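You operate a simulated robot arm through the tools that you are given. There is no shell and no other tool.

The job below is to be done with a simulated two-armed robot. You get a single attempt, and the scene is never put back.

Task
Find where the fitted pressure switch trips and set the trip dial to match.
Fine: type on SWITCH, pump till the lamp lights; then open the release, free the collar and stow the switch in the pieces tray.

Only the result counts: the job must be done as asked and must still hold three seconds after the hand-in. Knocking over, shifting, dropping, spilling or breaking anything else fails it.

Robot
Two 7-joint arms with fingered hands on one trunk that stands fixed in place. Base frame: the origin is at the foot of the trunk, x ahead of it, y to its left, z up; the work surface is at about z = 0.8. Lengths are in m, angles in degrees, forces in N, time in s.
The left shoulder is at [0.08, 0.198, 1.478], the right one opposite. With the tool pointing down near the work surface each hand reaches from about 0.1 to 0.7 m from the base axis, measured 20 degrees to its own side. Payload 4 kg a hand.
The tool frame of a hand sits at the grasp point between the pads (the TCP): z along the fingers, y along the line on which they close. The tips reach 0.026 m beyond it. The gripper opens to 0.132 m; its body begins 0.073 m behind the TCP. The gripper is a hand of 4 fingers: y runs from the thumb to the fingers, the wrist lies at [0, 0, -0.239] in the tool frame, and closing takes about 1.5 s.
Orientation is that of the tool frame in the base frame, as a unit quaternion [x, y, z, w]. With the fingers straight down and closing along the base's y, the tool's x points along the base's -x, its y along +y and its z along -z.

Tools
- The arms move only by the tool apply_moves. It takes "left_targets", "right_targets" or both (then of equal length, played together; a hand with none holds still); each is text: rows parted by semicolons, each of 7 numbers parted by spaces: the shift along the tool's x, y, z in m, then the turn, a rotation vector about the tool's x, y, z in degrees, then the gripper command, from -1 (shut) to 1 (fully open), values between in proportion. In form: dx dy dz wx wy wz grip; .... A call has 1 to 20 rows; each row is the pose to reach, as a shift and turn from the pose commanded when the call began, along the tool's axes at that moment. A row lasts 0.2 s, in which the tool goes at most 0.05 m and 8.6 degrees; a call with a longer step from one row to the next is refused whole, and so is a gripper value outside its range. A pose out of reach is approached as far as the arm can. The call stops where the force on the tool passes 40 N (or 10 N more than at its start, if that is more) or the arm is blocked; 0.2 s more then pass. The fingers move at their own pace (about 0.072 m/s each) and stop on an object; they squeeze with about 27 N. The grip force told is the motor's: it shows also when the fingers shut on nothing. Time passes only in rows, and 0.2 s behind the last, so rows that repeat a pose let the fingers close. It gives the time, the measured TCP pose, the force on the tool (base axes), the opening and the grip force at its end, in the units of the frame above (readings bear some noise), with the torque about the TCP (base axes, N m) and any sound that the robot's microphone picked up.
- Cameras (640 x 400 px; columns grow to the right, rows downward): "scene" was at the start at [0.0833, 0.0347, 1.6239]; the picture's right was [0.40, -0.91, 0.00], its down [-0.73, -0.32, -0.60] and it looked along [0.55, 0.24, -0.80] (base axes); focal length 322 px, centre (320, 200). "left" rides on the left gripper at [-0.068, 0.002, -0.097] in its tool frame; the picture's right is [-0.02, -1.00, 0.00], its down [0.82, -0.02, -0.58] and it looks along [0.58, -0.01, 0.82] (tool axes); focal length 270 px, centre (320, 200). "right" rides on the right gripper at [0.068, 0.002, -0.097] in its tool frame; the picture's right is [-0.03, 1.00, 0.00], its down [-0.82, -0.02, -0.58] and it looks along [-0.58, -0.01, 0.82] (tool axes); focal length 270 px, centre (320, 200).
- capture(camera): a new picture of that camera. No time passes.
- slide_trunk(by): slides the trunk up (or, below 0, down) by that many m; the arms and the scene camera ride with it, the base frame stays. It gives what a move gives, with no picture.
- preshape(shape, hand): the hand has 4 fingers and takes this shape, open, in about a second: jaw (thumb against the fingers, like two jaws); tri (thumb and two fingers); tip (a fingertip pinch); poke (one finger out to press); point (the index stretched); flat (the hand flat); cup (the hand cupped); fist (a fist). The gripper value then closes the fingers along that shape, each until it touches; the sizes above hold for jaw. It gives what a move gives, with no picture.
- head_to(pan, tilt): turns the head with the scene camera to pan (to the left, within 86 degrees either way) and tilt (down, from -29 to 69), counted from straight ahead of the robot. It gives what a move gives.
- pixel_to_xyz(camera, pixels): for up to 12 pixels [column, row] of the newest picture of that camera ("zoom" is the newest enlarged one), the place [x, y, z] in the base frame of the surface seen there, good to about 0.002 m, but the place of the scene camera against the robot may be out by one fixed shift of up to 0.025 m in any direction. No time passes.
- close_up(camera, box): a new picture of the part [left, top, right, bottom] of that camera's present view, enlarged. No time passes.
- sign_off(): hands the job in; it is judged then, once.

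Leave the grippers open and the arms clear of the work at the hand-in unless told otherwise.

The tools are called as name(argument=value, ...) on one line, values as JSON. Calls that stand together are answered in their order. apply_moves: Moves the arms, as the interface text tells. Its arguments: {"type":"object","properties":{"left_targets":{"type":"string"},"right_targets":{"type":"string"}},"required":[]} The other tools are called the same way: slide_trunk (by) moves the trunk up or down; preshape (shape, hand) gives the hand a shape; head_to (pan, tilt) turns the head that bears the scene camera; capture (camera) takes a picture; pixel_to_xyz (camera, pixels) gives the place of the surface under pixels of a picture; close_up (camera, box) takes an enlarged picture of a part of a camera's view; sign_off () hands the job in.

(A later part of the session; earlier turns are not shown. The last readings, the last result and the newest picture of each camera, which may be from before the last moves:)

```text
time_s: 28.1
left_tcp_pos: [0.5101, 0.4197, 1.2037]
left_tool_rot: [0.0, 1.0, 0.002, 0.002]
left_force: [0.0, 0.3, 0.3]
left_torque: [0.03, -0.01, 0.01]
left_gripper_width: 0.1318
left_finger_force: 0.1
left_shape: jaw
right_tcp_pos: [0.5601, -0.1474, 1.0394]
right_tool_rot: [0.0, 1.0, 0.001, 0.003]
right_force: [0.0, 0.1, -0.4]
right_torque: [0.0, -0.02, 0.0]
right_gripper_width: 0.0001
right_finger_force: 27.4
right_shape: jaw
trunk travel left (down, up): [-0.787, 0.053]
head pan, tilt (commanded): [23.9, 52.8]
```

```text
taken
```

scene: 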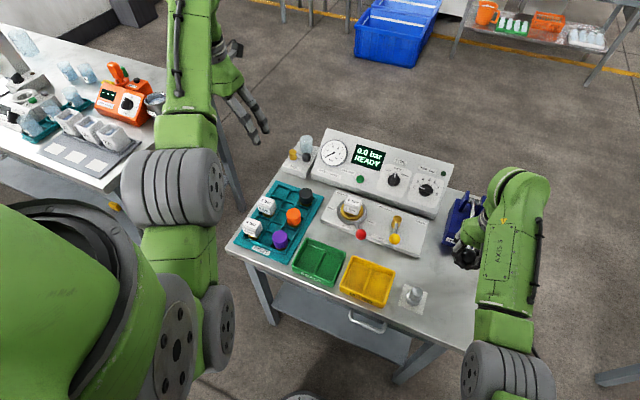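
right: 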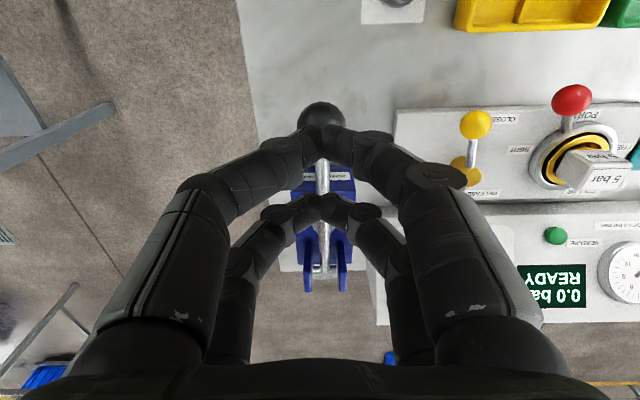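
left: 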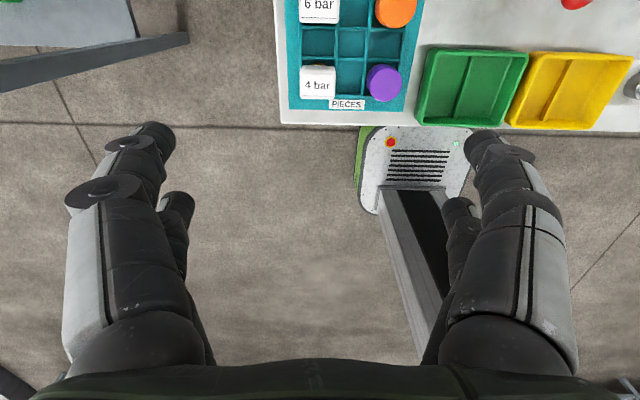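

The fingers are closed above the ball. I'll press down in 1 cm steps.

apply_moves(right_targets="0 0 0.025 0 0 0 -1; 0 0 0.04 0 0 0 -1; 0 0 0.05 0 0 0 -1; 0.001 0 0.06 0 0 0 -1; 0.002 0 0.07 0 0 0 -1; 0.003 0 0.08 0 0 0 -1")

capture(camera="right")

close_up(camera="scene", box=[300, 115, 500, 280])

```text
time_s: 29.5
left_tcp_pos: [0.5094, 0.4196, 1.2033]
left_tool_rot: [-0.001, 1.0, 0.001, 0.003]
left_force: [0.0, 0.6, -0.3]
left_torque: [-0.03, 0.01, -0.02]
left_gripper_width: 0.1319
left_finger_force: 0.0
left_shape: jaw
right_tcp_pos: [0.5563, -0.145, 0.9613]
right_tool_rot: [0.0, 1.0, 0.0, 0.005]
right_force: [-3.7, -0.1, 3.6]
right_torque: [0.01, 0.1, 0.04]
right_gripper_width: 0.0
right_finger_force: 27.0
right_shape: jaw
trunk travel left (down, up): [-0.787, 0.053]
head pan, tilt (commanded): [23.9, 52.8]
```

```text
taken
```

right: 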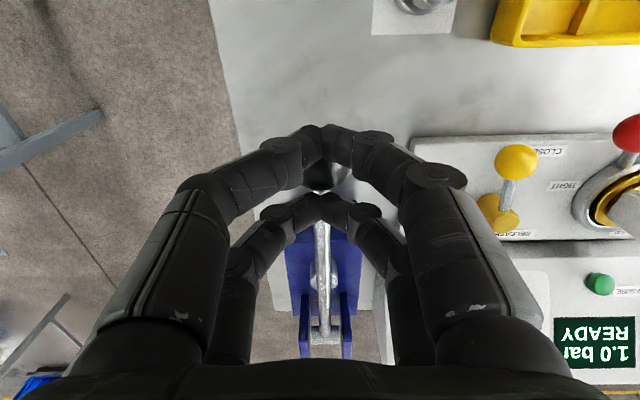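

```text
2.42 times, centred on (400, 198) of scene
```

zoom: 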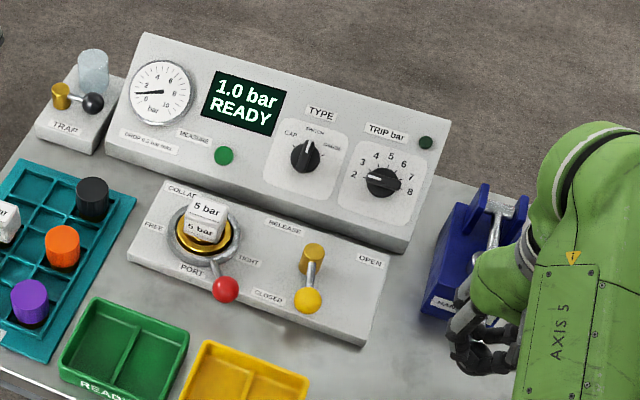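

The press raised the pressure to 1.0 bar with little force. I'll lift the hand 5 cm and see whether the lever returns by itself and the pressure holds.

apply_moves(right_targets="-0.001 0 -0.02 0 0 0 -1; -0.002 0 -0.04 0 0 0 -1; -0.003 0 -0.06 0 0 0 -1; -0.003 0 -0.06 0 0 0 -1")

capture(camera="right")

close_up(camera="scene", box=[300, 115, 500, 280])

```text
time_s: 30.5
left_tcp_pos: [0.5107, 0.4176, 1.2028]
left_tool_rot: [0.0, 1.0, 0.002, 0.002]
left_force: [0.3, -0.4, 0.6]
left_torque: [0.03, 0.01, 0.03]
left_gripper_width: 0.1319
left_finger_force: 0.1
left_shape: jaw
right_tcp_pos: [0.5589, -0.1449, 1.0209]
right_tool_rot: [0.0, 1.0, 0.001, 0.004]
right_force: [0.1, -0.8, 0.3]
right_torque: [-0.04, 0.01, -0.02]
right_gripper_width: 0.0
right_finger_force: 27.1
right_shape: jaw
trunk travel left (down, up): [-0.787, 0.053]
head pan, tilt (commanded): [23.9, 52.8]
```

```text
taken
```

right: 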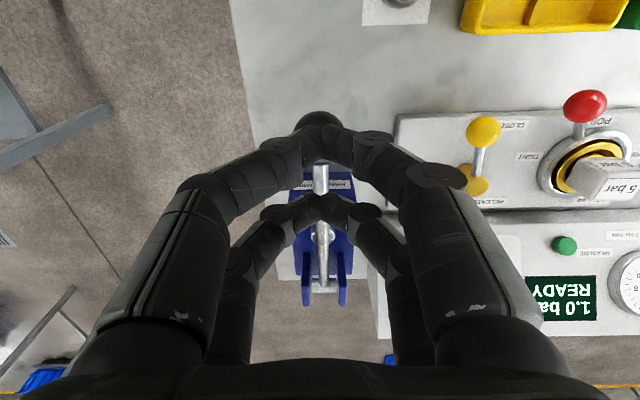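

```text
2.42 times, centred on (400, 198) of scene
```

zoom: 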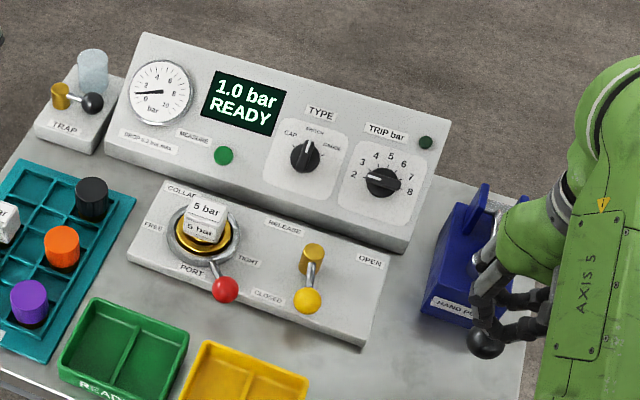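

Pressure held at 1.0 bar. I'll measure the ball at (316,118) to see whether the lever came back up.

pixel_to_xyz(camera="right", pixels=[[316, 118], [310, 122], [320, 175], [321, 180]])

```text
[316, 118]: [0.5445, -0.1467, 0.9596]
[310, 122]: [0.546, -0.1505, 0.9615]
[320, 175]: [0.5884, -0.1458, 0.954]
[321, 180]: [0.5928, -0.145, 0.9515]
```

The lever sprang back by itself, since the rod is at the same height as before. Now I'll try a half-depth stroke to see whether the pressure gain is proportional.

apply_moves(right_targets="0 0 0.024 0 0 0 -1; 0.0005 0 0.033 0 0 0 -1; 0.001 0 0.042 0 0 0 -1; 0.001 0 0.042 0 0 0 -1; 0 0 0.02 0 0 0 -1; 0 0 0 0 0 0 -1; 0 0 0 0 0 0 -1")

close_up(camera="scene", box=[300, 115, 500, 280])

```text
time_s: 32.1
left_tcp_pos: [0.5103, 0.4194, 1.2032]
left_tool_rot: [0.0, 1.0, 0.001, 0.003]
left_force: [0.1, 1.0, 0.5]
left_torque: [0.01, -0.01, 0.01]
left_gripper_width: 0.1317
left_finger_force: 0.1
left_shape: jaw
right_tcp_pos: [0.5575, -0.1463, 1.0213]
right_tool_rot: [0.001, 1.0, 0.001, 0.004]
right_force: [-0.9, -0.8, 0.1]
right_torque: [0.0, 0.01, 0.0]
right_gripper_width: 0.0
right_finger_force: 27.0
right_shape: jaw
trunk travel left (down, up): [-0.787, 0.053]
head pan, tilt (commanded): [23.9, 52.8]
```

```text
2.42 times, centred on (400, 198) of scene
```

zoom: 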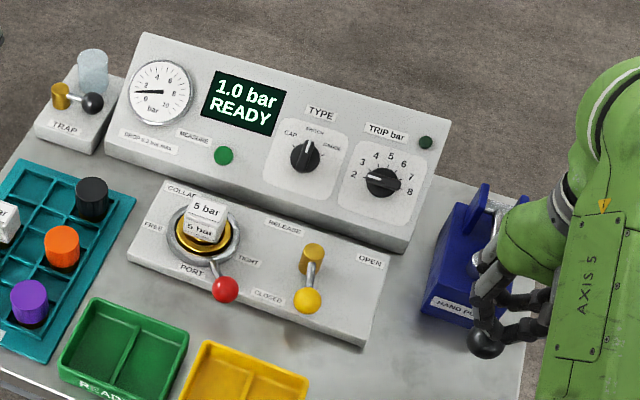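

The half stroke added nothing, so a full stroke adds a fixed step. I'll do one full stroke at a time and check the display and the lamp at (425,143) in this enlarged view.

apply_moves(right_targets="0 0 0.024 0 0 0 -1; 0.0015 0 0.042 0 0 0 -1; 0.003 0 0.06 0 0 0 -1; 0.003 0 0.06 0 0 0 -1; 0.0015 0 0.03 0 0 0 -1; 0 0 0 0 0 0 -1; 0 0 0 0 0 0 -1")

close_up(camera="scene", box=[300, 115, 500, 280])

```text
time_s: 33.7
left_tcp_pos: [0.5103, 0.4201, 1.2029]
left_tool_rot: [0.0, 1.0, 0.002, 0.004]
left_force: [-0.5, 1.0, -0.2]
left_torque: [0.05, 0.0, 0.01]
left_gripper_width: 0.1319
left_finger_force: 0.0
left_shape: jaw
right_tcp_pos: [0.5596, -0.145, 1.0213]
right_tool_rot: [0.0, 1.0, 0.0, 0.004]
right_force: [0.0, -0.2, -0.6]
right_torque: [0.03, 0.0, -0.03]
right_gripper_width: 0.0001
right_finger_force: 26.7
right_shape: jaw
trunk travel left (down, up): [-0.787, 0.053]
head pan, tilt (commanded): [23.9, 52.8]
```

```text
2.42 times, centred on (400, 198) of scene
```

zoom: 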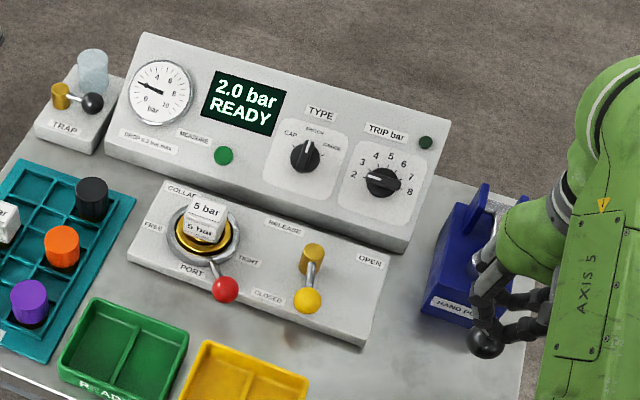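

The display now reads 2.0 bar and the lamp is dark. I'll do another stroke.

apply_moves(right_targets="0 0 0.024 0 0 0 -1; 0.0015 0 0.042 0 0 0 -1; 0.003 0 0.06 0 0 0 -1; 0.003 0 0.06 0 0 0 -1; 0.0015 0 0.03 0 0 0 -1; 0 0 0 0 0 0 -1; 0 0 0 0 0 0 -1")

close_up(camera="scene", box=[300, 115, 500, 280])

```text
time_s: 35.3
left_tcp_pos: [0.5103, 0.4172, 1.2029]
left_tool_rot: [0.0, 1.0, 0.001, 0.004]
left_force: [-0.4, -0.4, -0.2]
left_torque: [0.04, 0.0, 0.01]
left_gripper_width: 0.132
left_finger_force: 0.0
left_shape: jaw
right_tcp_pos: [0.5579, -0.1458, 1.023]
right_tool_rot: [0.001, 1.0, 0.001, 0.003]
right_force: [-0.4, -0.3, 0.0]
right_torque: [-0.01, -0.01, 0.0]
right_gripper_width: 0.0
right_finger_force: 26.8
right_shape: jaw
trunk travel left (down, up): [-0.787, 0.053]
head pan, tilt (commanded): [23.9, 52.8]
```

```text
2.42 times, centred on (400, 198) of scene
```

zoom: 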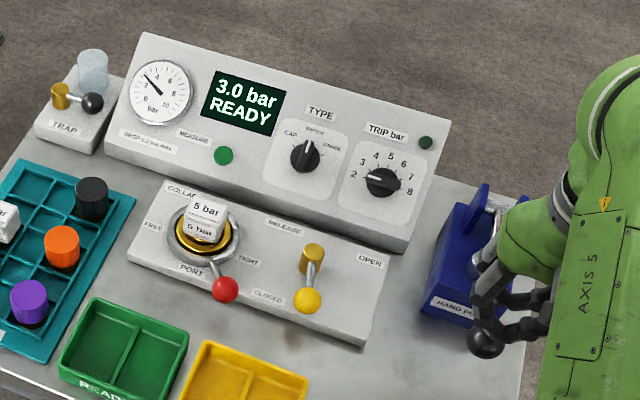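

At 3.0 bar the lamp is still dark. I'll do another stroke.

apply_moves(right_targets="0 0 0.024 0 0 0 -1; 0.0015 0 0.042 0 0 0 -1; 0.003 0 0.06 0 0 0 -1; 0.003 0 0.06 0 0 0 -1; 0.0015 0 0.03 0 0 0 -1; 0 0 0 0 0 0 -1; 0 0 0 0 0 0 -1")

close_up(camera="scene", box=[300, 115, 500, 280])

```text
time_s: 36.9
left_tcp_pos: [0.5093, 0.4183, 1.2039]
left_tool_rot: [0.0, 1.0, 0.002, 0.004]
left_force: [0.4, 0.3, -0.1]
left_torque: [0.01, 0.03, 0.02]
left_gripper_width: 0.1318
left_finger_force: 0.0
left_shape: jaw
right_tcp_pos: [0.5593, -0.1447, 1.0215]
right_tool_rot: [-0.001, 1.0, 0.002, 0.003]
right_force: [0.4, -0.2, 0.4]
right_torque: [0.01, 0.01, -0.03]
right_gripper_width: 0.0
right_finger_force: 26.7
right_shape: jaw
trunk travel left (down, up): [-0.787, 0.053]
head pan, tilt (commanded): [23.9, 52.8]
```

```text
2.42 times, centred on (400, 198) of scene
```

zoom: 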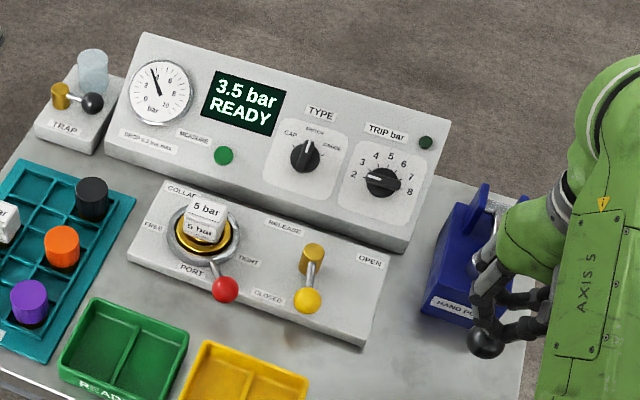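

The display reads 3.5, a smaller step than before. I'll wait briefly and look at the gauge and display in detail.

apply_moves(right_targets="0 0 0 0 0 0 -1; 0 0 0 0 0 0 -1; 0 0 0 0 0 0 -1; 0 0 0 0 0 0 -1; 0 0 0 0 0 0 -1")

close_up(camera="scene", box=[310, 125, 450, 215])

```text
time_s: 38.1
left_tcp_pos: [0.5102, 0.4193, 1.2033]
left_tool_rot: [0.0, 1.0, 0.001, 0.004]
left_force: [0.2, -0.1, -0.4]
left_torque: [0.0, 0.02, 0.0]
left_gripper_width: 0.1319
left_finger_force: 0.0
left_shape: jaw
right_tcp_pos: [0.56, -0.1452, 1.0213]
right_tool_rot: [0.0, 1.0, 0.001, 0.004]
right_force: [0.1, 0.9, -1.1]
right_torque: [0.0, -0.05, 0.01]
right_gripper_width: 0.0001
right_finger_force: 27.2
right_shape: jaw
trunk travel left (down, up): [-0.787, 0.053]
head pan, tilt (commanded): [23.9, 52.8]
```

```text
4.44 times, centred on (380, 170) of scene
```

zoom: 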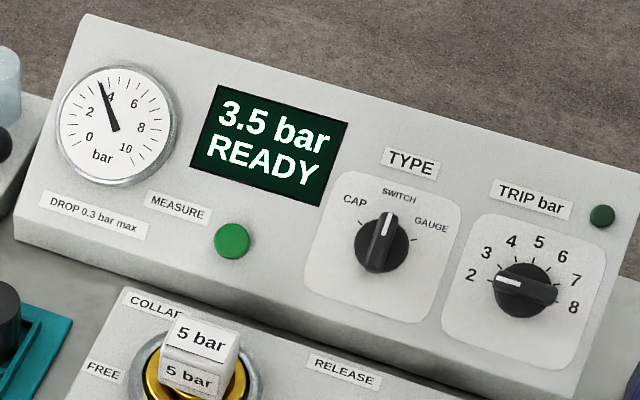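

It's steady at 3.5 bar with the lamp dark, and the gauge agrees. I'll do another stroke.

apply_moves(right_targets="0 0 0.024 0 0 0 -1; 0.0015 0 0.042 0 0 0 -1; 0.003 0 0.06 0 0 0 -1; 0.003 0 0.06 0 0 0 -1; 0.0015 0 0.03 0 0 0 -1; 0 0 0 0 0 0 -1; 0 0 0 0 0 0 -1")

close_up(camera="scene", box=[310, 125, 450, 215])

```text
time_s: 39.7
left_tcp_pos: [0.5105, 0.4187, 1.2041]
left_tool_rot: [0.0, 1.0, 0.001, 0.004]
left_force: [0.6, -0.3, 0.1]
left_torque: [-0.02, -0.04, 0.0]
left_gripper_width: 0.1319
left_finger_force: 0.0
left_shape: jaw
right_tcp_pos: [0.5573, -0.1453, 1.0209]
right_tool_rot: [0.0, 1.0, 0.001, 0.003]
right_force: [0.9, 0.3, 0.6]
right_torque: [-0.02, 0.01, 0.02]
right_gripper_width: 0.0
right_finger_force: 26.9
right_shape: jaw
trunk travel left (down, up): [-0.787, 0.053]
head pan, tilt (commanded): [23.9, 52.8]
```

```text
4.44 times, centred on (380, 170) of scene
```

zoom: 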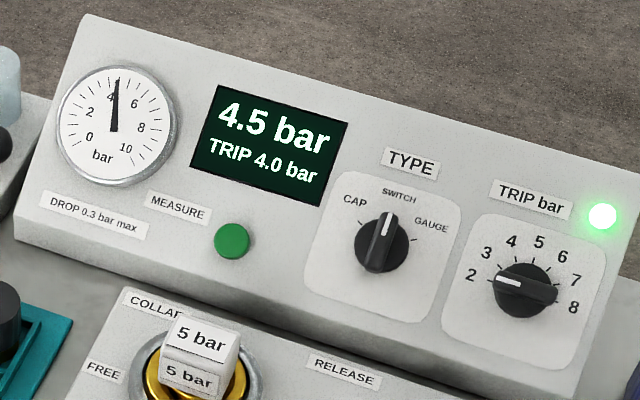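

The lamp is lit and the display reads "TRIP 4.0 bar" (4.5 bar now), so the dial must go to 4. Next I'll lift the right hand and move it over the yellow release lever to measure it.

apply_moves(right_targets="0 0 -0.035 0 0 0 -1; -0.01 0.045 -0.035 0 0 0 -1; -0.02 0.09 -0.035 0 0 0 -1; -0.03 0.135 -0.035 0 0 0 -1; -0.042 0.17 -0.035 0 0 0 -1; -0.042 0.2 -0.035 0 0 0 -1; -0.042 0.2 -0.035 0 0 0 -1")

slide_trunk(by=-0.1)

capture(camera="right")

close_up(camera="scene", box=[300, 90, 500, 240])

```text
time_s: 41.3
left_tcp_pos: [0.5109, 0.4191, 1.2027]
left_tool_rot: [-0.001, 1.0, 0.002, 0.004]
left_force: [0.2, -0.1, 0.0]
left_torque: [0.01, 0.03, 0.0]
left_gripper_width: 0.132
left_finger_force: 0.0
left_shape: jaw
right_tcp_pos: [0.6009, 0.0562, 1.0564]
right_tool_rot: [0.0, 1.0, 0.001, 0.004]
right_force: [0.1, 0.0, -0.6]
right_torque: [0.01, -0.01, 0.0]
right_gripper_width: 0.0
right_finger_force: 26.6
right_shape: jaw
trunk travel left (down, up): [-0.787, 0.053]
head pan, tilt (commanded): [23.9, 52.8]
```

```text
time_s: 42.7
left_tcp_pos: [0.51, 0.4187, 1.1031]
left_tool_rot: [-0.001, 1.0, 0.002, 0.004]
left_force: [0.0, -0.3, -0.3]
left_torque: [0.0, 0.03, -0.02]
left_gripper_width: 0.1319
left_finger_force: 0.1
left_shape: jaw
right_tcp_pos: [0.6004, 0.0566, 0.9558]
right_tool_rot: [0.0, 1.0, 0.001, 0.004]
right_force: [-0.1, -0.6, 0.2]
right_torque: [0.03, -0.02, 0.0]
right_gripper_width: 0.0
right_finger_force: 27.3
right_shape: jaw
trunk travel left (down, up): [-0.687, 0.153]
head pan, tilt (commanded): [23.9, 52.8]
```

```text
taken
```

right: 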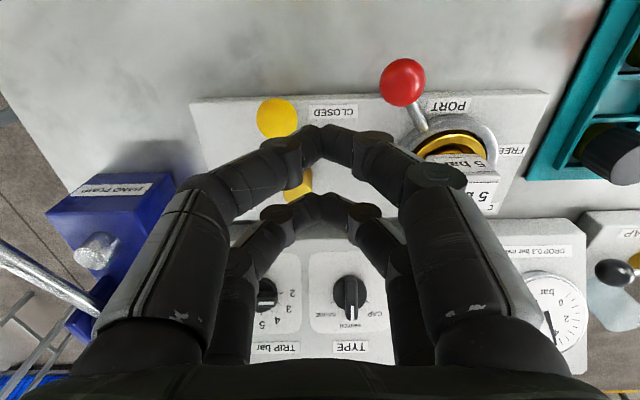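

```text
2.67 times, centred on (400, 165) of scene
```

zoom: 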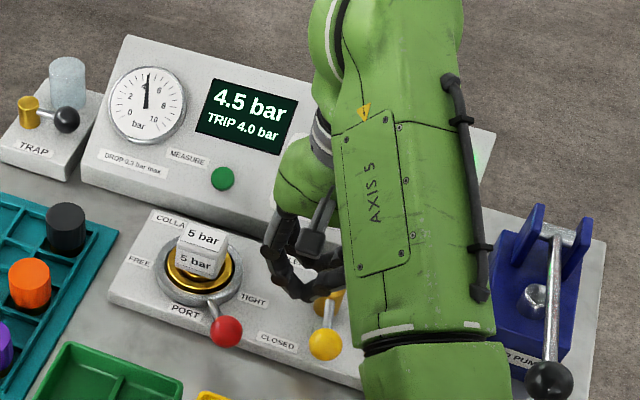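

I'll measure the yellow ball at (277,117), the hub around (302,188) and the red ball at (403,82).

pixel_to_xyz(camera="right", pixels=[[277, 108], [277, 117], [277, 127], [265, 117], [290, 117], [300, 180], [296, 192], [403, 72], [403, 82], [403, 95], [390, 82], [418, 82]])

```text
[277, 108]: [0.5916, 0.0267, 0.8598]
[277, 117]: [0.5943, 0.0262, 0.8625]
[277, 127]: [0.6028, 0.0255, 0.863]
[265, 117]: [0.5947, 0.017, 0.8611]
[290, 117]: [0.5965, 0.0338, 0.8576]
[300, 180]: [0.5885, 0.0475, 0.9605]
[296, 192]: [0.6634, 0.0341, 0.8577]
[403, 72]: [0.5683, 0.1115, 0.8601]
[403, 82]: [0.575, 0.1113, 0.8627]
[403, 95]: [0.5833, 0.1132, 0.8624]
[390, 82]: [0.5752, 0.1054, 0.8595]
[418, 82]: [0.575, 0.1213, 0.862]
```

The yellow ball centre is about (0.601, 0.024, 0.849), with the hub at about (0.661, 0.031). To push levers with something slimmer, I'll try the "poke" shape and see where the single finger sits.

preshape(hand="right", shape="poke")

capture(camera="right")

close_up(camera="scene", box=[340, 130, 460, 240])

```text
time_s: 43.6
left_tcp_pos: [0.5092, 0.4193, 1.1038]
left_tool_rot: [-0.001, 1.0, 0.003, 0.002]
left_force: [-0.3, -0.6, -0.1]
left_torque: [0.0, 0.02, -0.02]
left_gripper_width: 0.1316
left_finger_force: 0.1
left_shape: jaw
right_tcp_pos: [0.6005, 0.0552, 0.9568]
right_tool_rot: [-0.001, 1.0, 0.001, 0.003]
right_force: [0.8, 0.2, -0.6]
right_torque: [-0.02, 0.01, 0.0]
right_gripper_width: 0.0002
right_finger_force: 0.1
right_shape: poke
trunk travel left (down, up): [-0.687, 0.153]
head pan, tilt (commanded): [23.9, 52.8]
```

```text
taken
```

right: 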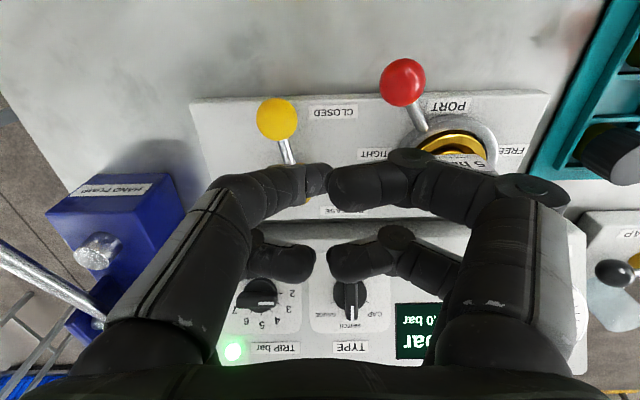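

```text
3.64 times, centred on (400, 185) of scene
```

zoom: 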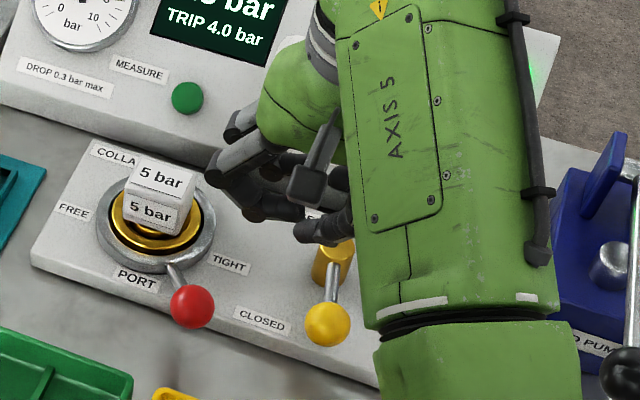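

"poke" shows mostly curled fingers. I'll compare it with "point".

preshape(hand="right", shape="point")

capture(camera="right")

close_up(camera="scene", box=[340, 130, 460, 240])

```text
time_s: 44.5
left_tcp_pos: [0.5106, 0.4187, 1.1034]
left_tool_rot: [0.0, 1.0, 0.002, 0.003]
left_force: [-1.1, 0.4, -1.0]
left_torque: [0.0, 0.02, 0.04]
left_gripper_width: 0.1319
left_finger_force: 0.1
left_shape: jaw
right_tcp_pos: [0.5996, 0.058, 0.9552]
right_tool_rot: [0.0, 1.0, 0.0, 0.004]
right_force: [0.4, -0.3, 0.7]
right_torque: [0.01, 0.01, -0.01]
right_gripper_width: 0.0
right_finger_force: 0.2
right_shape: point
trunk travel left (down, up): [-0.687, 0.153]
head pan, tilt (commanded): [23.9, 52.8]
```

```text
taken
```

right: 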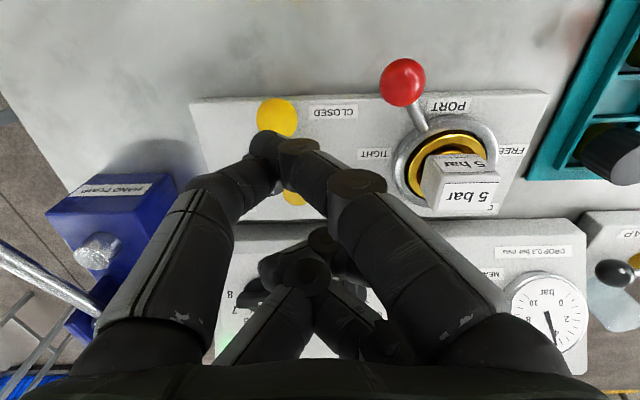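

```text
3.64 times, centred on (400, 185) of scene
```

zoom: 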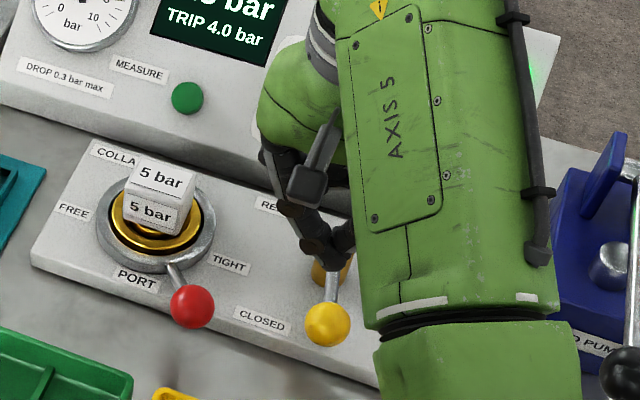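

"point" isn't any better, so I'll return to "jaw" with the fingers closed to make a wedge. I'll line it up at (0.612, 0.064), on the left side of the yellow lever, and lower it so the tips are about 14 mm above the panel.

preshape(hand="right", shape="jaw")

apply_moves(right_targets="-0.0115 0.0075 0 0 0 0 -1; -0.0115 0.0075 0 0 0 0 -1; -0.0115 0.0075 0 0 0 0 -1; -0.0115 0.0075 0 0 0 0 -1; -0.0115 0.0075 0 0 0 0 -1; -0.0115 0.0075 0 0 0 0 -1; -0.0115 0.0075 0 0 0 0 -1; -0.0115 0.0075 0.03 0 0 0 -1; -0.0115 0.0075 0.06 0 0 0 -1; -0.0115 0.0075 0.08 0 0 0 -1; -0.0115 0.0075 0.095 0 0 0 -1; -0.0115 0.0075 0.095 0 0 0 -1")

capture(camera="right")

close_up(camera="scene", box=[340, 130, 460, 240])

```text
time_s: 45.4
left_tcp_pos: [0.5111, 0.4198, 1.103]
left_tool_rot: [0.0, 1.0, 0.002, 0.003]
left_force: [0.2, -0.8, -0.5]
left_torque: [0.01, -0.02, 0.01]
left_gripper_width: 0.1318
left_finger_force: 0.1
left_shape: jaw
right_tcp_pos: [0.5995, 0.0574, 0.9553]
right_tool_rot: [-0.001, 1.0, 0.001, 0.003]
right_force: [-0.4, -0.2, 0.3]
right_torque: [0.02, -0.03, 0.0]
right_gripper_width: 0.1319
right_finger_force: 0.0
right_shape: jaw
trunk travel left (down, up): [-0.687, 0.153]
head pan, tilt (commanded): [23.9, 52.8]
```

```text
time_s: 48.0
left_tcp_pos: [0.5103, 0.4186, 1.1022]
left_tool_rot: [0.0, 1.0, 0.002, 0.003]
left_force: [0.5, 0.3, 0.5]
left_torque: [0.04, -0.01, -0.01]
left_gripper_width: 0.1319
left_finger_force: 0.1
left_shape: jaw
right_tcp_pos: [0.6131, 0.0635, 0.8613]
right_tool_rot: [0.0, 1.0, 0.002, 0.003]
right_force: [-0.4, -0.1, 0.2]
right_torque: [0.01, -0.02, -0.01]
right_gripper_width: 0.0
right_finger_force: 26.9
right_shape: jaw
trunk travel left (down, up): [-0.687, 0.153]
head pan, tilt (commanded): [23.9, 52.8]
```

```text
taken
```

right: 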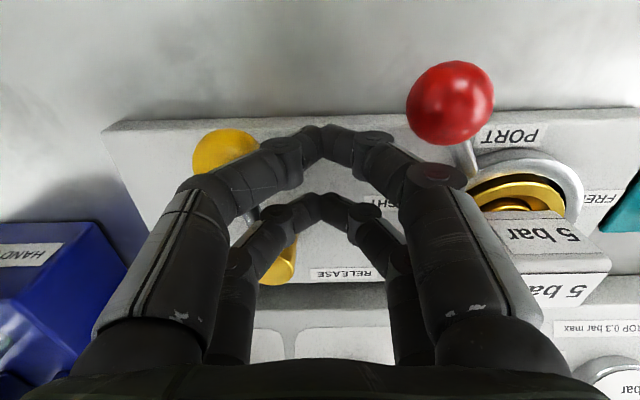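

```text
3.64 times, centred on (400, 185) of scene
```

zoom: 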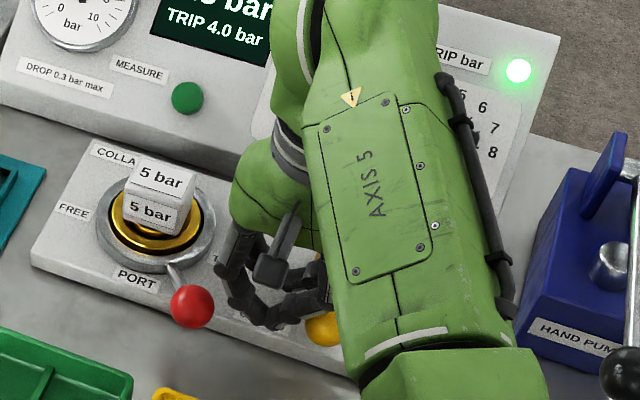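

There's no contact yet, and the wedge sits left of the yellow ball. I'll sweep it around the hub from CLOSED toward OPEN in small steps.

apply_moves(right_targets="0.002 -0.0045 0 0 0 0 -1; 0.0077 -0.0185 0 0 0 0 -1; 0.0094 -0.0333 0 0 0 0 -1; 0.0073 -0.048 0 0 0 0 -1; 0.0013 -0.0618 0 0 0 0 -1; -0.008 -0.0735 0 0 0 0 -1; -0.02 -0.0825 0 0 0 0 -1; -0.02 -0.0825 0 0 0 0 -1")

capture(camera="right")

close_up(camera="scene", box=[300, 100, 480, 240])

```text
time_s: 49.8
left_tcp_pos: [0.5071, 0.421, 1.1031]
left_tool_rot: [0.0, 1.0, 0.0, 0.005]
left_force: [0.2, -0.1, -0.3]
left_torque: [-0.01, 0.01, 0.01]
left_gripper_width: 0.1319
left_finger_force: 0.1
left_shape: jaw
right_tcp_pos: [0.6284, -0.0163, 0.8614]
right_tool_rot: [0.001, 1.0, 0.001, 0.001]
right_force: [-26.5, 8.9, 2.2]
right_torque: [0.05, 0.27, -0.16]
right_gripper_width: 0.0002
right_finger_force: 27.2
right_shape: jaw
trunk travel left (down, up): [-0.687, 0.153]
head pan, tilt (commanded): [23.9, 52.8]
```

```text
taken
```

right: 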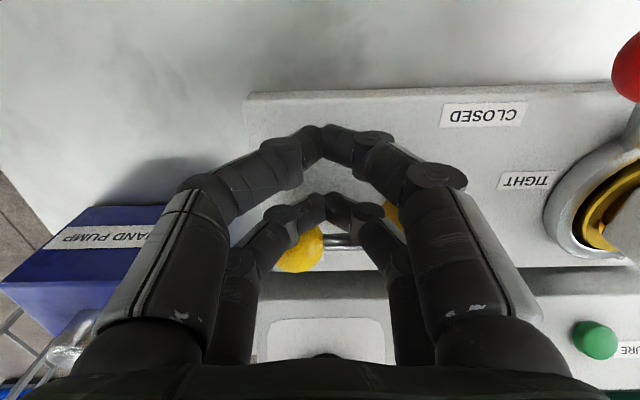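

```text
2.86 times, centred on (390, 170) of scene
```

zoom: 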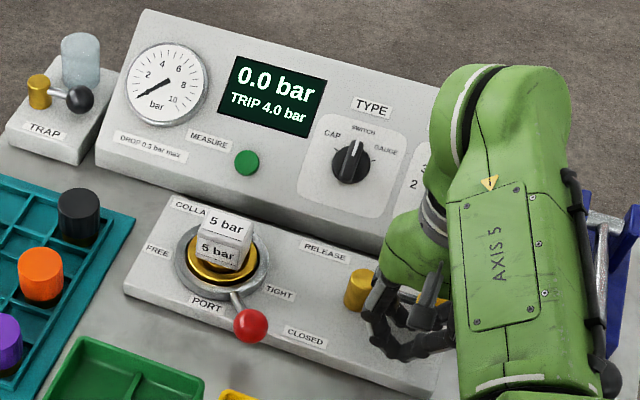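

The release is open, the lever is at its stop and the display reads 0.0 bar. I'll back off toward the robot and then rise.

apply_moves(right_targets="0.015 0.003 0 0 0 0 -1; 0.03 0.003 0 0 0 0 -1; 0.03 0.003 -0.04 0 0 0 -1; 0.03 0.003 -0.08 0 0 0 -1; 0.03 0.003 -0.12 0 0 0 -1; 0.03 0.003 -0.14 0 0 0 -0.2; 0.03 0.003 -0.14 0 0 0 -0.2; 0.03 0.003 -0.14 0 0 0 -0.2")

capture(camera="right")

close_up(camera="scene", box=[300, 100, 480, 240])

```text
time_s: 51.6
left_tcp_pos: [0.5101, 0.4195, 1.103]
left_tool_rot: [0.0, 1.0, 0.002, 0.003]
left_force: [-0.2, 0.1, -0.3]
left_torque: [-0.02, 0.02, 0.0]
left_gripper_width: 0.1321
left_finger_force: 0.2
left_shape: jaw
right_tcp_pos: [0.6034, -0.015, 1.0015]
right_tool_rot: [0.0, 1.0, 0.001, 0.003]
right_force: [0.3, 0.5, -0.8]
right_torque: [0.01, -0.04, -0.04]
right_gripper_width: 0.0522
right_finger_force: 0.0
right_shape: jaw
trunk travel left (down, up): [-0.687, 0.153]
head pan, tilt (commanded): [23.9, 52.8]
```

```text
taken
```

right: 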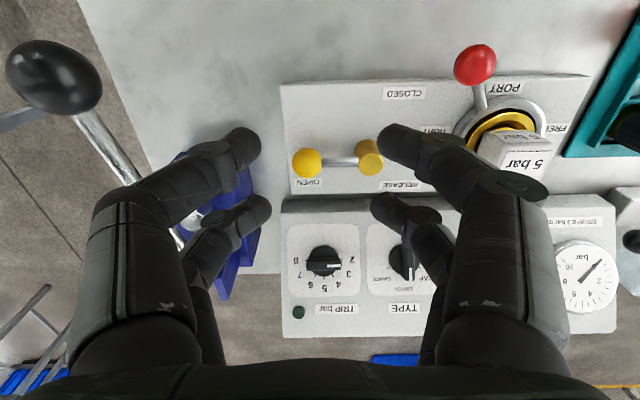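

```text
2.86 times, centred on (390, 170) of scene
```

zoom: 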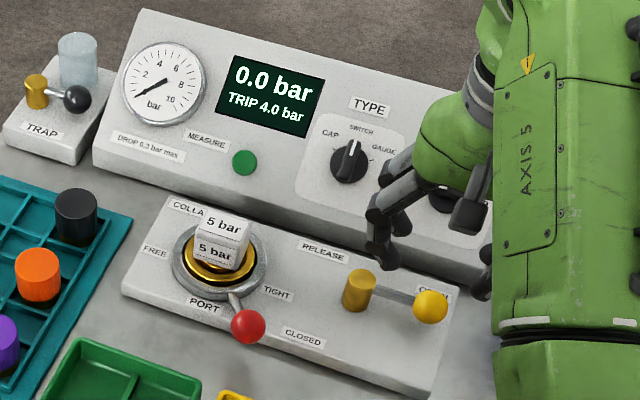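

The release lever is on OPEN and pressure is 0.0. Next I'll set the TRIP dial, visible at (322,262), by tilting the hand to face the console in front of it.

close_up(camera="right", box=[270, 200, 430, 340])

pixel_to_xyz(camera="right", pixels=[[322, 254], [322, 267], [333, 267], [312, 267], [300, 235], [345, 235], [322, 230], [295, 295], [322, 298], [350, 295], [360, 230], [285, 235]])

```text
2.86 times, centred on (350, 270) of right
```

zoom: 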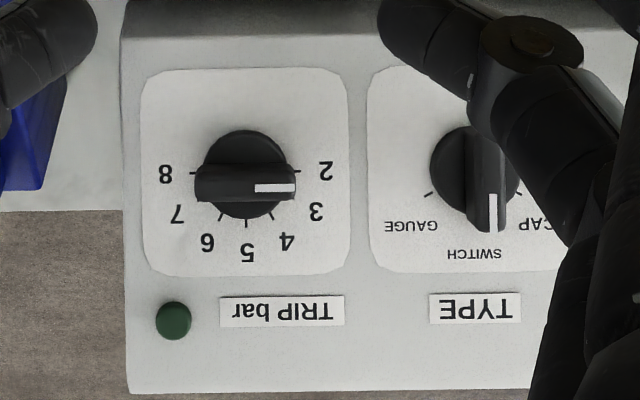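

```text
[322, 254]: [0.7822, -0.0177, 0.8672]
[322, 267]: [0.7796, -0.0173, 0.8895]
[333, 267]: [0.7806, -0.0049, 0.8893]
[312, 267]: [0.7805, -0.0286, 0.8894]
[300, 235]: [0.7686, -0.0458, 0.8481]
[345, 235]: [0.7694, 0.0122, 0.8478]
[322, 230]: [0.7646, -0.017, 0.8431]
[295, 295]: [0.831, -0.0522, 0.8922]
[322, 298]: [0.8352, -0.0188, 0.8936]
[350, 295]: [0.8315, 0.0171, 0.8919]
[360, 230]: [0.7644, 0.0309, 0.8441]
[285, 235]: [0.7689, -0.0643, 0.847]
```

TRIP's axis is at y≈-0.0155, in the same panel row as TYPE. I'll tilt and move to about 8 cm in front of it, then turn the hand -90° to straddle the bar, which points at 2.

apply_moves(right_targets="-0.0257 0 0.0097 0 -6.84 0 -0.15; -0.0515 0 0.0194 0 -13.68 0 -0.15; -0.0772 0 0.029 0 -20.52 0 -0.15; -0.103 0 0.0387 0 -27.36 0 -0.15; -0.1287 -0.0005 0.0484 0 -34.2 0 -0.15; -0.1287 -0.0005 0.0484 0 -34.2 0 -0.15")

apply_moves(right_targets="0 0 0 0 0 -7.5 -0.15; 0 0 0 0 0 -15 -0.15; 0 0 0 0 0 -22.5 -0.15; 0 0 0 0 0 -30 -0.15; 0 0 0 0 0 -37.5 -0.15; 0 0 0 0 0 -45 -0.15; 0 0 0 0 0 -52.5 -0.15; 0 0 0 0 0 -60 -0.15; 0 0 0 0 0 -67.5 -0.15; 0 0 0 0 0 -75 -0.15; 0 0 0 0 0 -82.5 -0.15; 0 0 0 0 0 -90 -0.15; 0 0 0 0 0 -90 -0.15")

capture(camera="right")

capture(camera="scene")

```text
time_s: 53.0
left_tcp_pos: [0.5104, 0.4196, 1.103]
left_tool_rot: [0.001, 1.0, 0.002, 0.003]
left_force: [0.3, 0.4, -0.1]
left_torque: [0.0, 0.03, 0.01]
left_gripper_width: 0.132
left_finger_force: 0.0
left_shape: jaw
right_tcp_pos: [0.7311, -0.0167, 0.9528]
right_tool_rot: [0.001, 0.955, 0.0, 0.298]
right_force: [-0.2, 0.3, -0.4]
right_torque: [-0.02, 0.01, -0.01]
right_gripper_width: 0.0558
right_finger_force: 0.0
right_shape: jaw
trunk travel left (down, up): [-0.687, 0.153]
head pan, tilt (commanded): [23.9, 52.8]
```

```text
time_s: 55.8
left_tcp_pos: [0.51, 0.4195, 1.1036]
left_tool_rot: [0.0, 1.0, 0.002, 0.001]
left_force: [-0.4, -0.5, 1.0]
left_torque: [-0.01, 0.0, 0.0]
left_gripper_width: 0.1318
left_finger_force: 0.1
left_shape: jaw
right_tcp_pos: [0.7303, -0.0174, 0.9531]
right_tool_rot: [0.675, -0.675, 0.21, -0.211]
right_force: [0.0, -0.4, 0.1]
right_torque: [-0.02, 0.01, -0.01]
right_gripper_width: 0.0555
right_finger_force: 0.1
right_shape: jaw
trunk travel left (down, up): [-0.687, 0.153]
head pan, tilt (commanded): [23.9, 52.8]
```

```text
taken
```

right: 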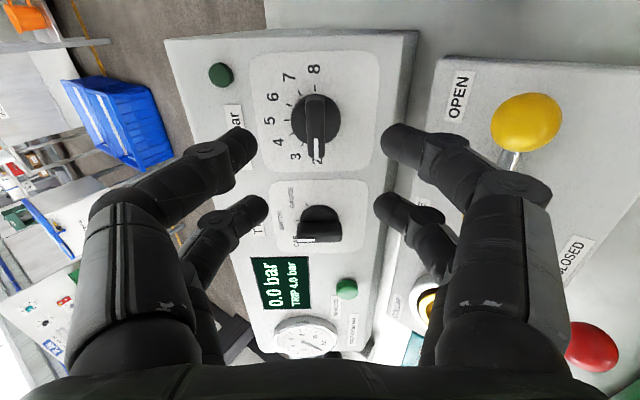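

```text
taken
```

scene: 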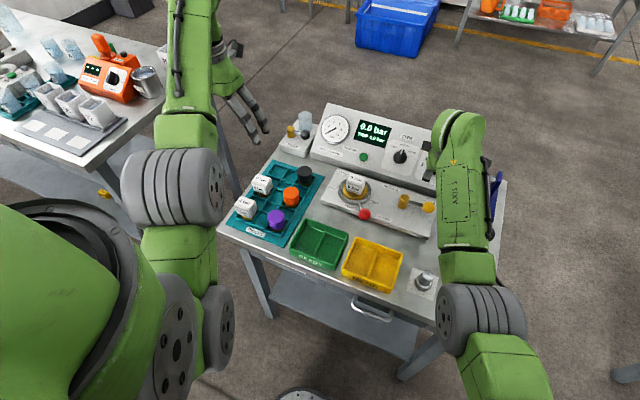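

The bar shows vertical near column 316, close to the fingers' midline at 320. I'll enlarge to fine-tune.

close_up(camera="right", box=[240, 60, 400, 180])

```text
3.33 times, centred on (320, 120) of right
```

zoom: 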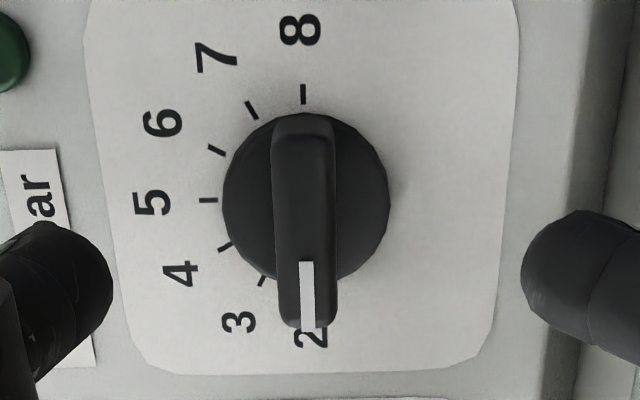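

The bar centre is about 2.7 mm off along the tool's -y. I'll correct that, move in 7 cm and close on the bar.

apply_moves(right_targets="0.001 -0.0027 0.025 0 0 0 -0.15; 0.001 -0.0027 0.05 0 0 0 -0.15; 0.001 -0.0027 0.0697 0 0 0 -0.15; 0.001 -0.0027 0.0697 0 0 0 -0.15; 0.001 -0.0027 0.0697 0 0 0 -1; 0.001 -0.0027 0.0697 0 0 0 -1; 0.001 -0.0027 0.0697 0 0 0 -1; 0.001 -0.0027 0.0697 0 0 0 -1; 0.001 -0.0027 0.0697 0 0 0 -1")

capture(camera="right")

```text
time_s: 57.8
left_tcp_pos: [0.5087, 0.4197, 1.1016]
left_tool_rot: [0.001, 1.0, 0.001, 0.003]
left_force: [0.3, -0.1, 0.3]
left_torque: [-0.04, -0.02, 0.01]
left_gripper_width: 0.1319
left_finger_force: 0.0
left_shape: jaw
right_tcp_pos: [0.7714, -0.0182, 0.8976]
right_tool_rot: [0.675, -0.675, 0.21, -0.211]
right_force: [1.2, -0.3, -2.2]
right_torque: [-0.03, -0.02, -0.03]
right_gripper_width: 0.0074
right_finger_force: 26.5
right_shape: jaw
trunk travel left (down, up): [-0.687, 0.153]
head pan, tilt (commanded): [23.9, 52.8]
```

```text
taken
```

right: 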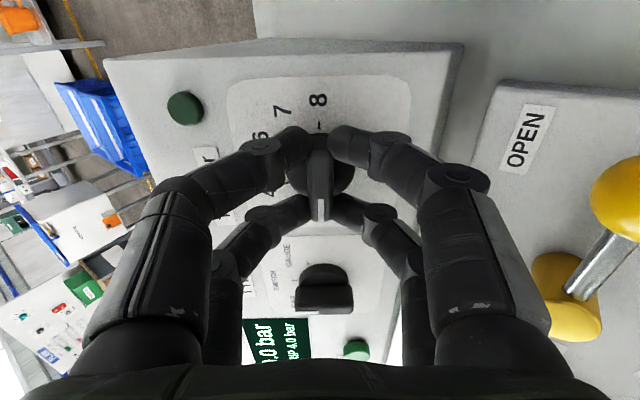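

The bar is gripped (7.4 mm, the same as for TYPE). I'll turn it 60° clockwise, from 2 to 4.

apply_moves(right_targets="0 0 0 0 0 7.5 -1; 0 0 0 0 0 15 -1; 0 0 0 0 0 22.5 -1; 0 0 0 0 0 30 -1; 0 0 0 0 0 37.5 -1; 0 0 0 0 0 45 -1; 0 0 0 0 0 52.5 -1; 0 0 0 0 0 60 -1; 0 0 0 0 0 60 -1; 0 0 0 0 0 60 -1")

capture(camera="right")

```text
time_s: 60.0
left_tcp_pos: [0.5093, 0.4181, 1.1033]
left_tool_rot: [0.0, 1.0, 0.002, 0.003]
left_force: [-0.6, 0.1, -0.2]
left_torque: [-0.01, 0.01, 0.01]
left_gripper_width: 0.1319
left_finger_force: 0.0
left_shape: jaw
right_tcp_pos: [0.7703, -0.0164, 0.8968]
right_tool_rot: [-0.246, 0.923, -0.076, 0.287]
right_force: [-15.6, -3.2, -10.0]
right_torque: [-0.03, 0.3, 0.05]
right_gripper_width: 0.0071
right_finger_force: 26.6
right_shape: jaw
trunk travel left (down, up): [-0.687, 0.153]
head pan, tilt (commanded): [23.9, 52.8]
```

```text
taken
```

right: 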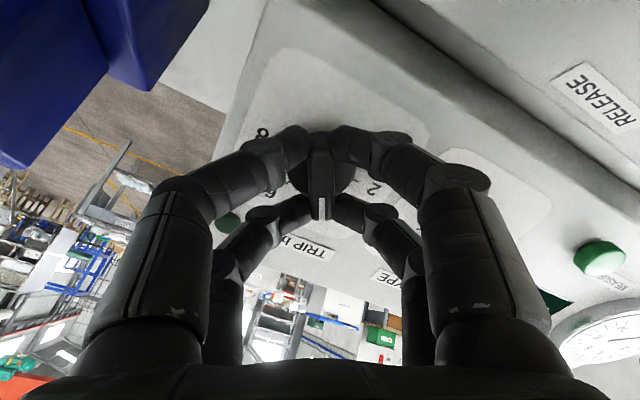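

The turn is done. I'll open, back off 7 cm and check where the mark points.

apply_moves(right_targets="0 0 0 0 0 0 -0.15; 0 0 0 0 0 0 -0.15; 0 0 0 0 0 0 -0.15; 0 0 0 0 0 0 -0.15; 0 0 -0.025 0 0 0 -0.15; 0 0 -0.05 0 0 0 -0.15; 0 0 -0.07 0 0 0 -0.15; 0 0 -0.07 0 0 0 -0.15")

close_up(camera="right", box=[220, 50, 420, 200])

```text
time_s: 61.8
left_tcp_pos: [0.5097, 0.4198, 1.1019]
left_tool_rot: [-0.001, 1.0, 0.001, 0.004]
left_force: [-0.1, -0.8, 0.3]
left_torque: [-0.04, 0.01, 0.01]
left_gripper_width: 0.1319
left_finger_force: 0.0
left_shape: jaw
right_tcp_pos: [0.7311, -0.0162, 0.9545]
right_tool_rot: [-0.247, 0.922, -0.076, 0.287]
right_force: [0.1, -0.6, 0.3]
right_torque: [0.01, 0.0, 0.01]
right_gripper_width: 0.0558
right_finger_force: 0.0
right_shape: jaw
trunk travel left (down, up): [-0.687, 0.153]
head pan, tilt (commanded): [23.9, 52.8]
```

```text
2.67 times, centred on (320, 125) of right
```

zoom: 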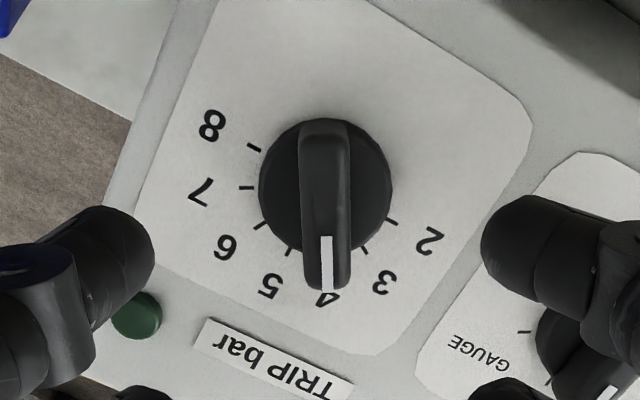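

The TRIP dial now points to 4. I'll withdraw the right hand, level it, and park it well off to the right so the left hand can work.

apply_moves(right_targets="0 0 -0.03 0 0 7.5 -0.15; 0 0 -0.06 0 0 15 -0.15; 0 0 -0.085 0 0 22.5 -0.15; 0 0 -0.1 0 0 30 -0.15; 0 0 -0.1 0 0 30 -0.15")

apply_moves(right_targets="0.0038 -0.0406 -0.0135 0 4.9 0 0.2; 0.0076 -0.0811 -0.027 0 9.8 0 0.5; 0.0114 -0.1217 -0.04 0 14.7 0 0.8; 0.0152 -0.1623 -0.054 0 19.5 0 1; 0.019 -0.2029 -0.0673 0 24.4 0 1; 0.0228 -0.2434 -0.0807 0 29.3 0 1; 0.0266 -0.284 -0.0942 0 34.2 0 1; 0.0266 -0.284 -0.0942 0 34.2 0 1")

capture(camera="scene")

close_up(camera="scene", box=[220, 90, 460, 260])

```text
time_s: 63.0
left_tcp_pos: [0.5092, 0.4191, 1.1034]
left_tool_rot: [-0.001, 1.0, 0.002, 0.003]
left_force: [0.4, -0.3, -0.4]
left_torque: [0.0, 0.0, -0.03]
left_gripper_width: 0.1317
left_finger_force: 0.0
left_shape: jaw
right_tcp_pos: [0.6754, -0.0173, 1.038]
right_tool_rot: [0.001, 0.955, 0.001, 0.297]
right_force: [0.8, 0.5, -0.1]
right_torque: [-0.01, -0.03, 0.01]
right_gripper_width: 0.0556
right_finger_force: 0.1
right_shape: jaw
trunk travel left (down, up): [-0.687, 0.153]
head pan, tilt (commanded): [23.9, 52.8]
```

```text
time_s: 64.8
left_tcp_pos: [0.5101, 0.4194, 1.1018]
left_tool_rot: [0.0, 1.0, 0.002, 0.002]
left_force: [0.2, 0.3, -0.5]
left_torque: [-0.02, -0.02, 0.0]
left_gripper_width: 0.1318
left_finger_force: 0.1
left_shape: jaw
right_tcp_pos: [0.5975, -0.3013, 1.1014]
right_tool_rot: [0.001, 1.0, 0.0, 0.004]
right_force: [-0.4, 0.6, -0.6]
right_torque: [-0.03, -0.03, 0.02]
right_gripper_width: 0.132
right_finger_force: 0.0
right_shape: jaw
trunk travel left (down, up): [-0.687, 0.153]
head pan, tilt (commanded): [23.9, 52.8]
```

```text
taken
```

scene: 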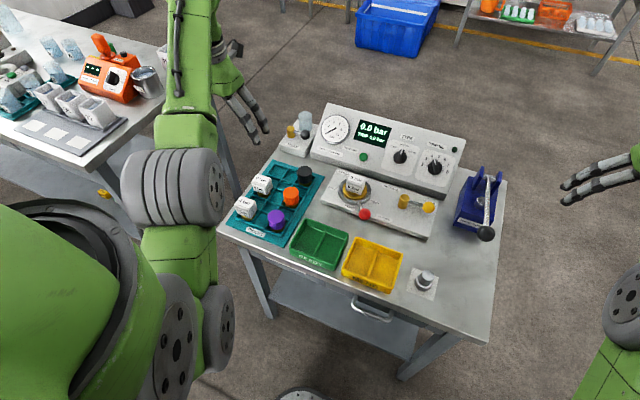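

```text
2.35 times, centred on (340, 175) of scene
```

zoom: 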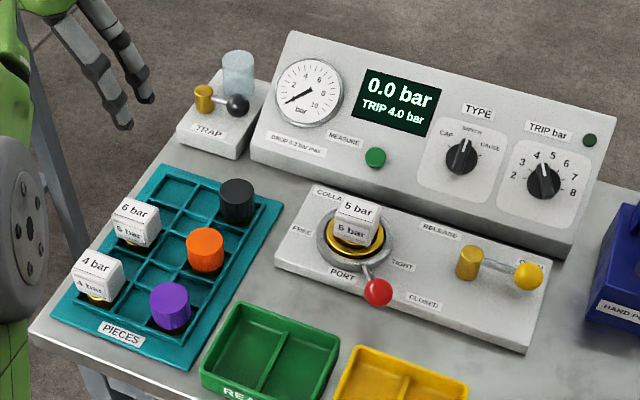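

All settings look right. Next is the collar with the left hand. First I'll calibrate the scene camera against known points and measure the collar ring, red lever and switch in an enlarged scene view.

pixel_to_xyz(camera="scene", pixels=[[455, 149], [364, 157], [365, 214], [485, 232], [428, 207], [348, 173], [330, 182], [388, 203]])

close_up(camera="scene", box=[315, 165, 395, 225])

```text
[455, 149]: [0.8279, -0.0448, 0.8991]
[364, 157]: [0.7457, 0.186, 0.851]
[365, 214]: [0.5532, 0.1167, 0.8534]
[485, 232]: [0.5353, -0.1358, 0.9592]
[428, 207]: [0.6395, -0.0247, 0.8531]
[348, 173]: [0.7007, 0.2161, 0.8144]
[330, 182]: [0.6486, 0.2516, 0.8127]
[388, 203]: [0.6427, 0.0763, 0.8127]
```

```text
6.67 times, centred on (355, 195) of scene
```

zoom: 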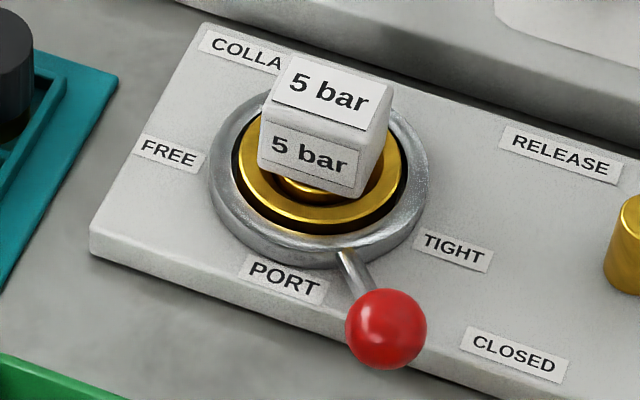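

pixel_to_xyz(camera="zoom", pixels=[[222, 165], [418, 170], [310, 245], [240, 112], [408, 125], [230, 210], [400, 215], [285, 75], [368, 98], [272, 105], [355, 130], [320, 100]])

pixel_to_xyz(camera="zoom", pixels=[[268, 150], [350, 185], [310, 165], [385, 310], [375, 300], [385, 345], [350, 262], [360, 280], [170, 155], [455, 250], [250, 180], [390, 190]])

```text
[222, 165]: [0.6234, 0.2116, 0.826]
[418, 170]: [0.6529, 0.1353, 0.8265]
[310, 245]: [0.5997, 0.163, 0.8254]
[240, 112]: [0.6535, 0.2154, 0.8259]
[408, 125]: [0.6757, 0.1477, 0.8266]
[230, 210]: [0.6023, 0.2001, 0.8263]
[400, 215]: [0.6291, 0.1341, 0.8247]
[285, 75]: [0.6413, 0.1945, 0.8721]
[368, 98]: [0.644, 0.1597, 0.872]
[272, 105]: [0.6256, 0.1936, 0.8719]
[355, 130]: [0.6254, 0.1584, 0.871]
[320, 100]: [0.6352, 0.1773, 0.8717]
```

```text
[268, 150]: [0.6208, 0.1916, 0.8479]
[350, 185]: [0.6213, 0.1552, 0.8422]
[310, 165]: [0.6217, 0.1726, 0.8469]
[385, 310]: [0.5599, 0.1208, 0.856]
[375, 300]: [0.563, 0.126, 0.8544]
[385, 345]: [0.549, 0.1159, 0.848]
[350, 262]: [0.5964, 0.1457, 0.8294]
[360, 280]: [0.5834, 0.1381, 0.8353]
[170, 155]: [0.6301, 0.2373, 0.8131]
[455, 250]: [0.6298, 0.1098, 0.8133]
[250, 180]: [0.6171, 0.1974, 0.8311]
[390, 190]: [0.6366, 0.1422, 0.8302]
```

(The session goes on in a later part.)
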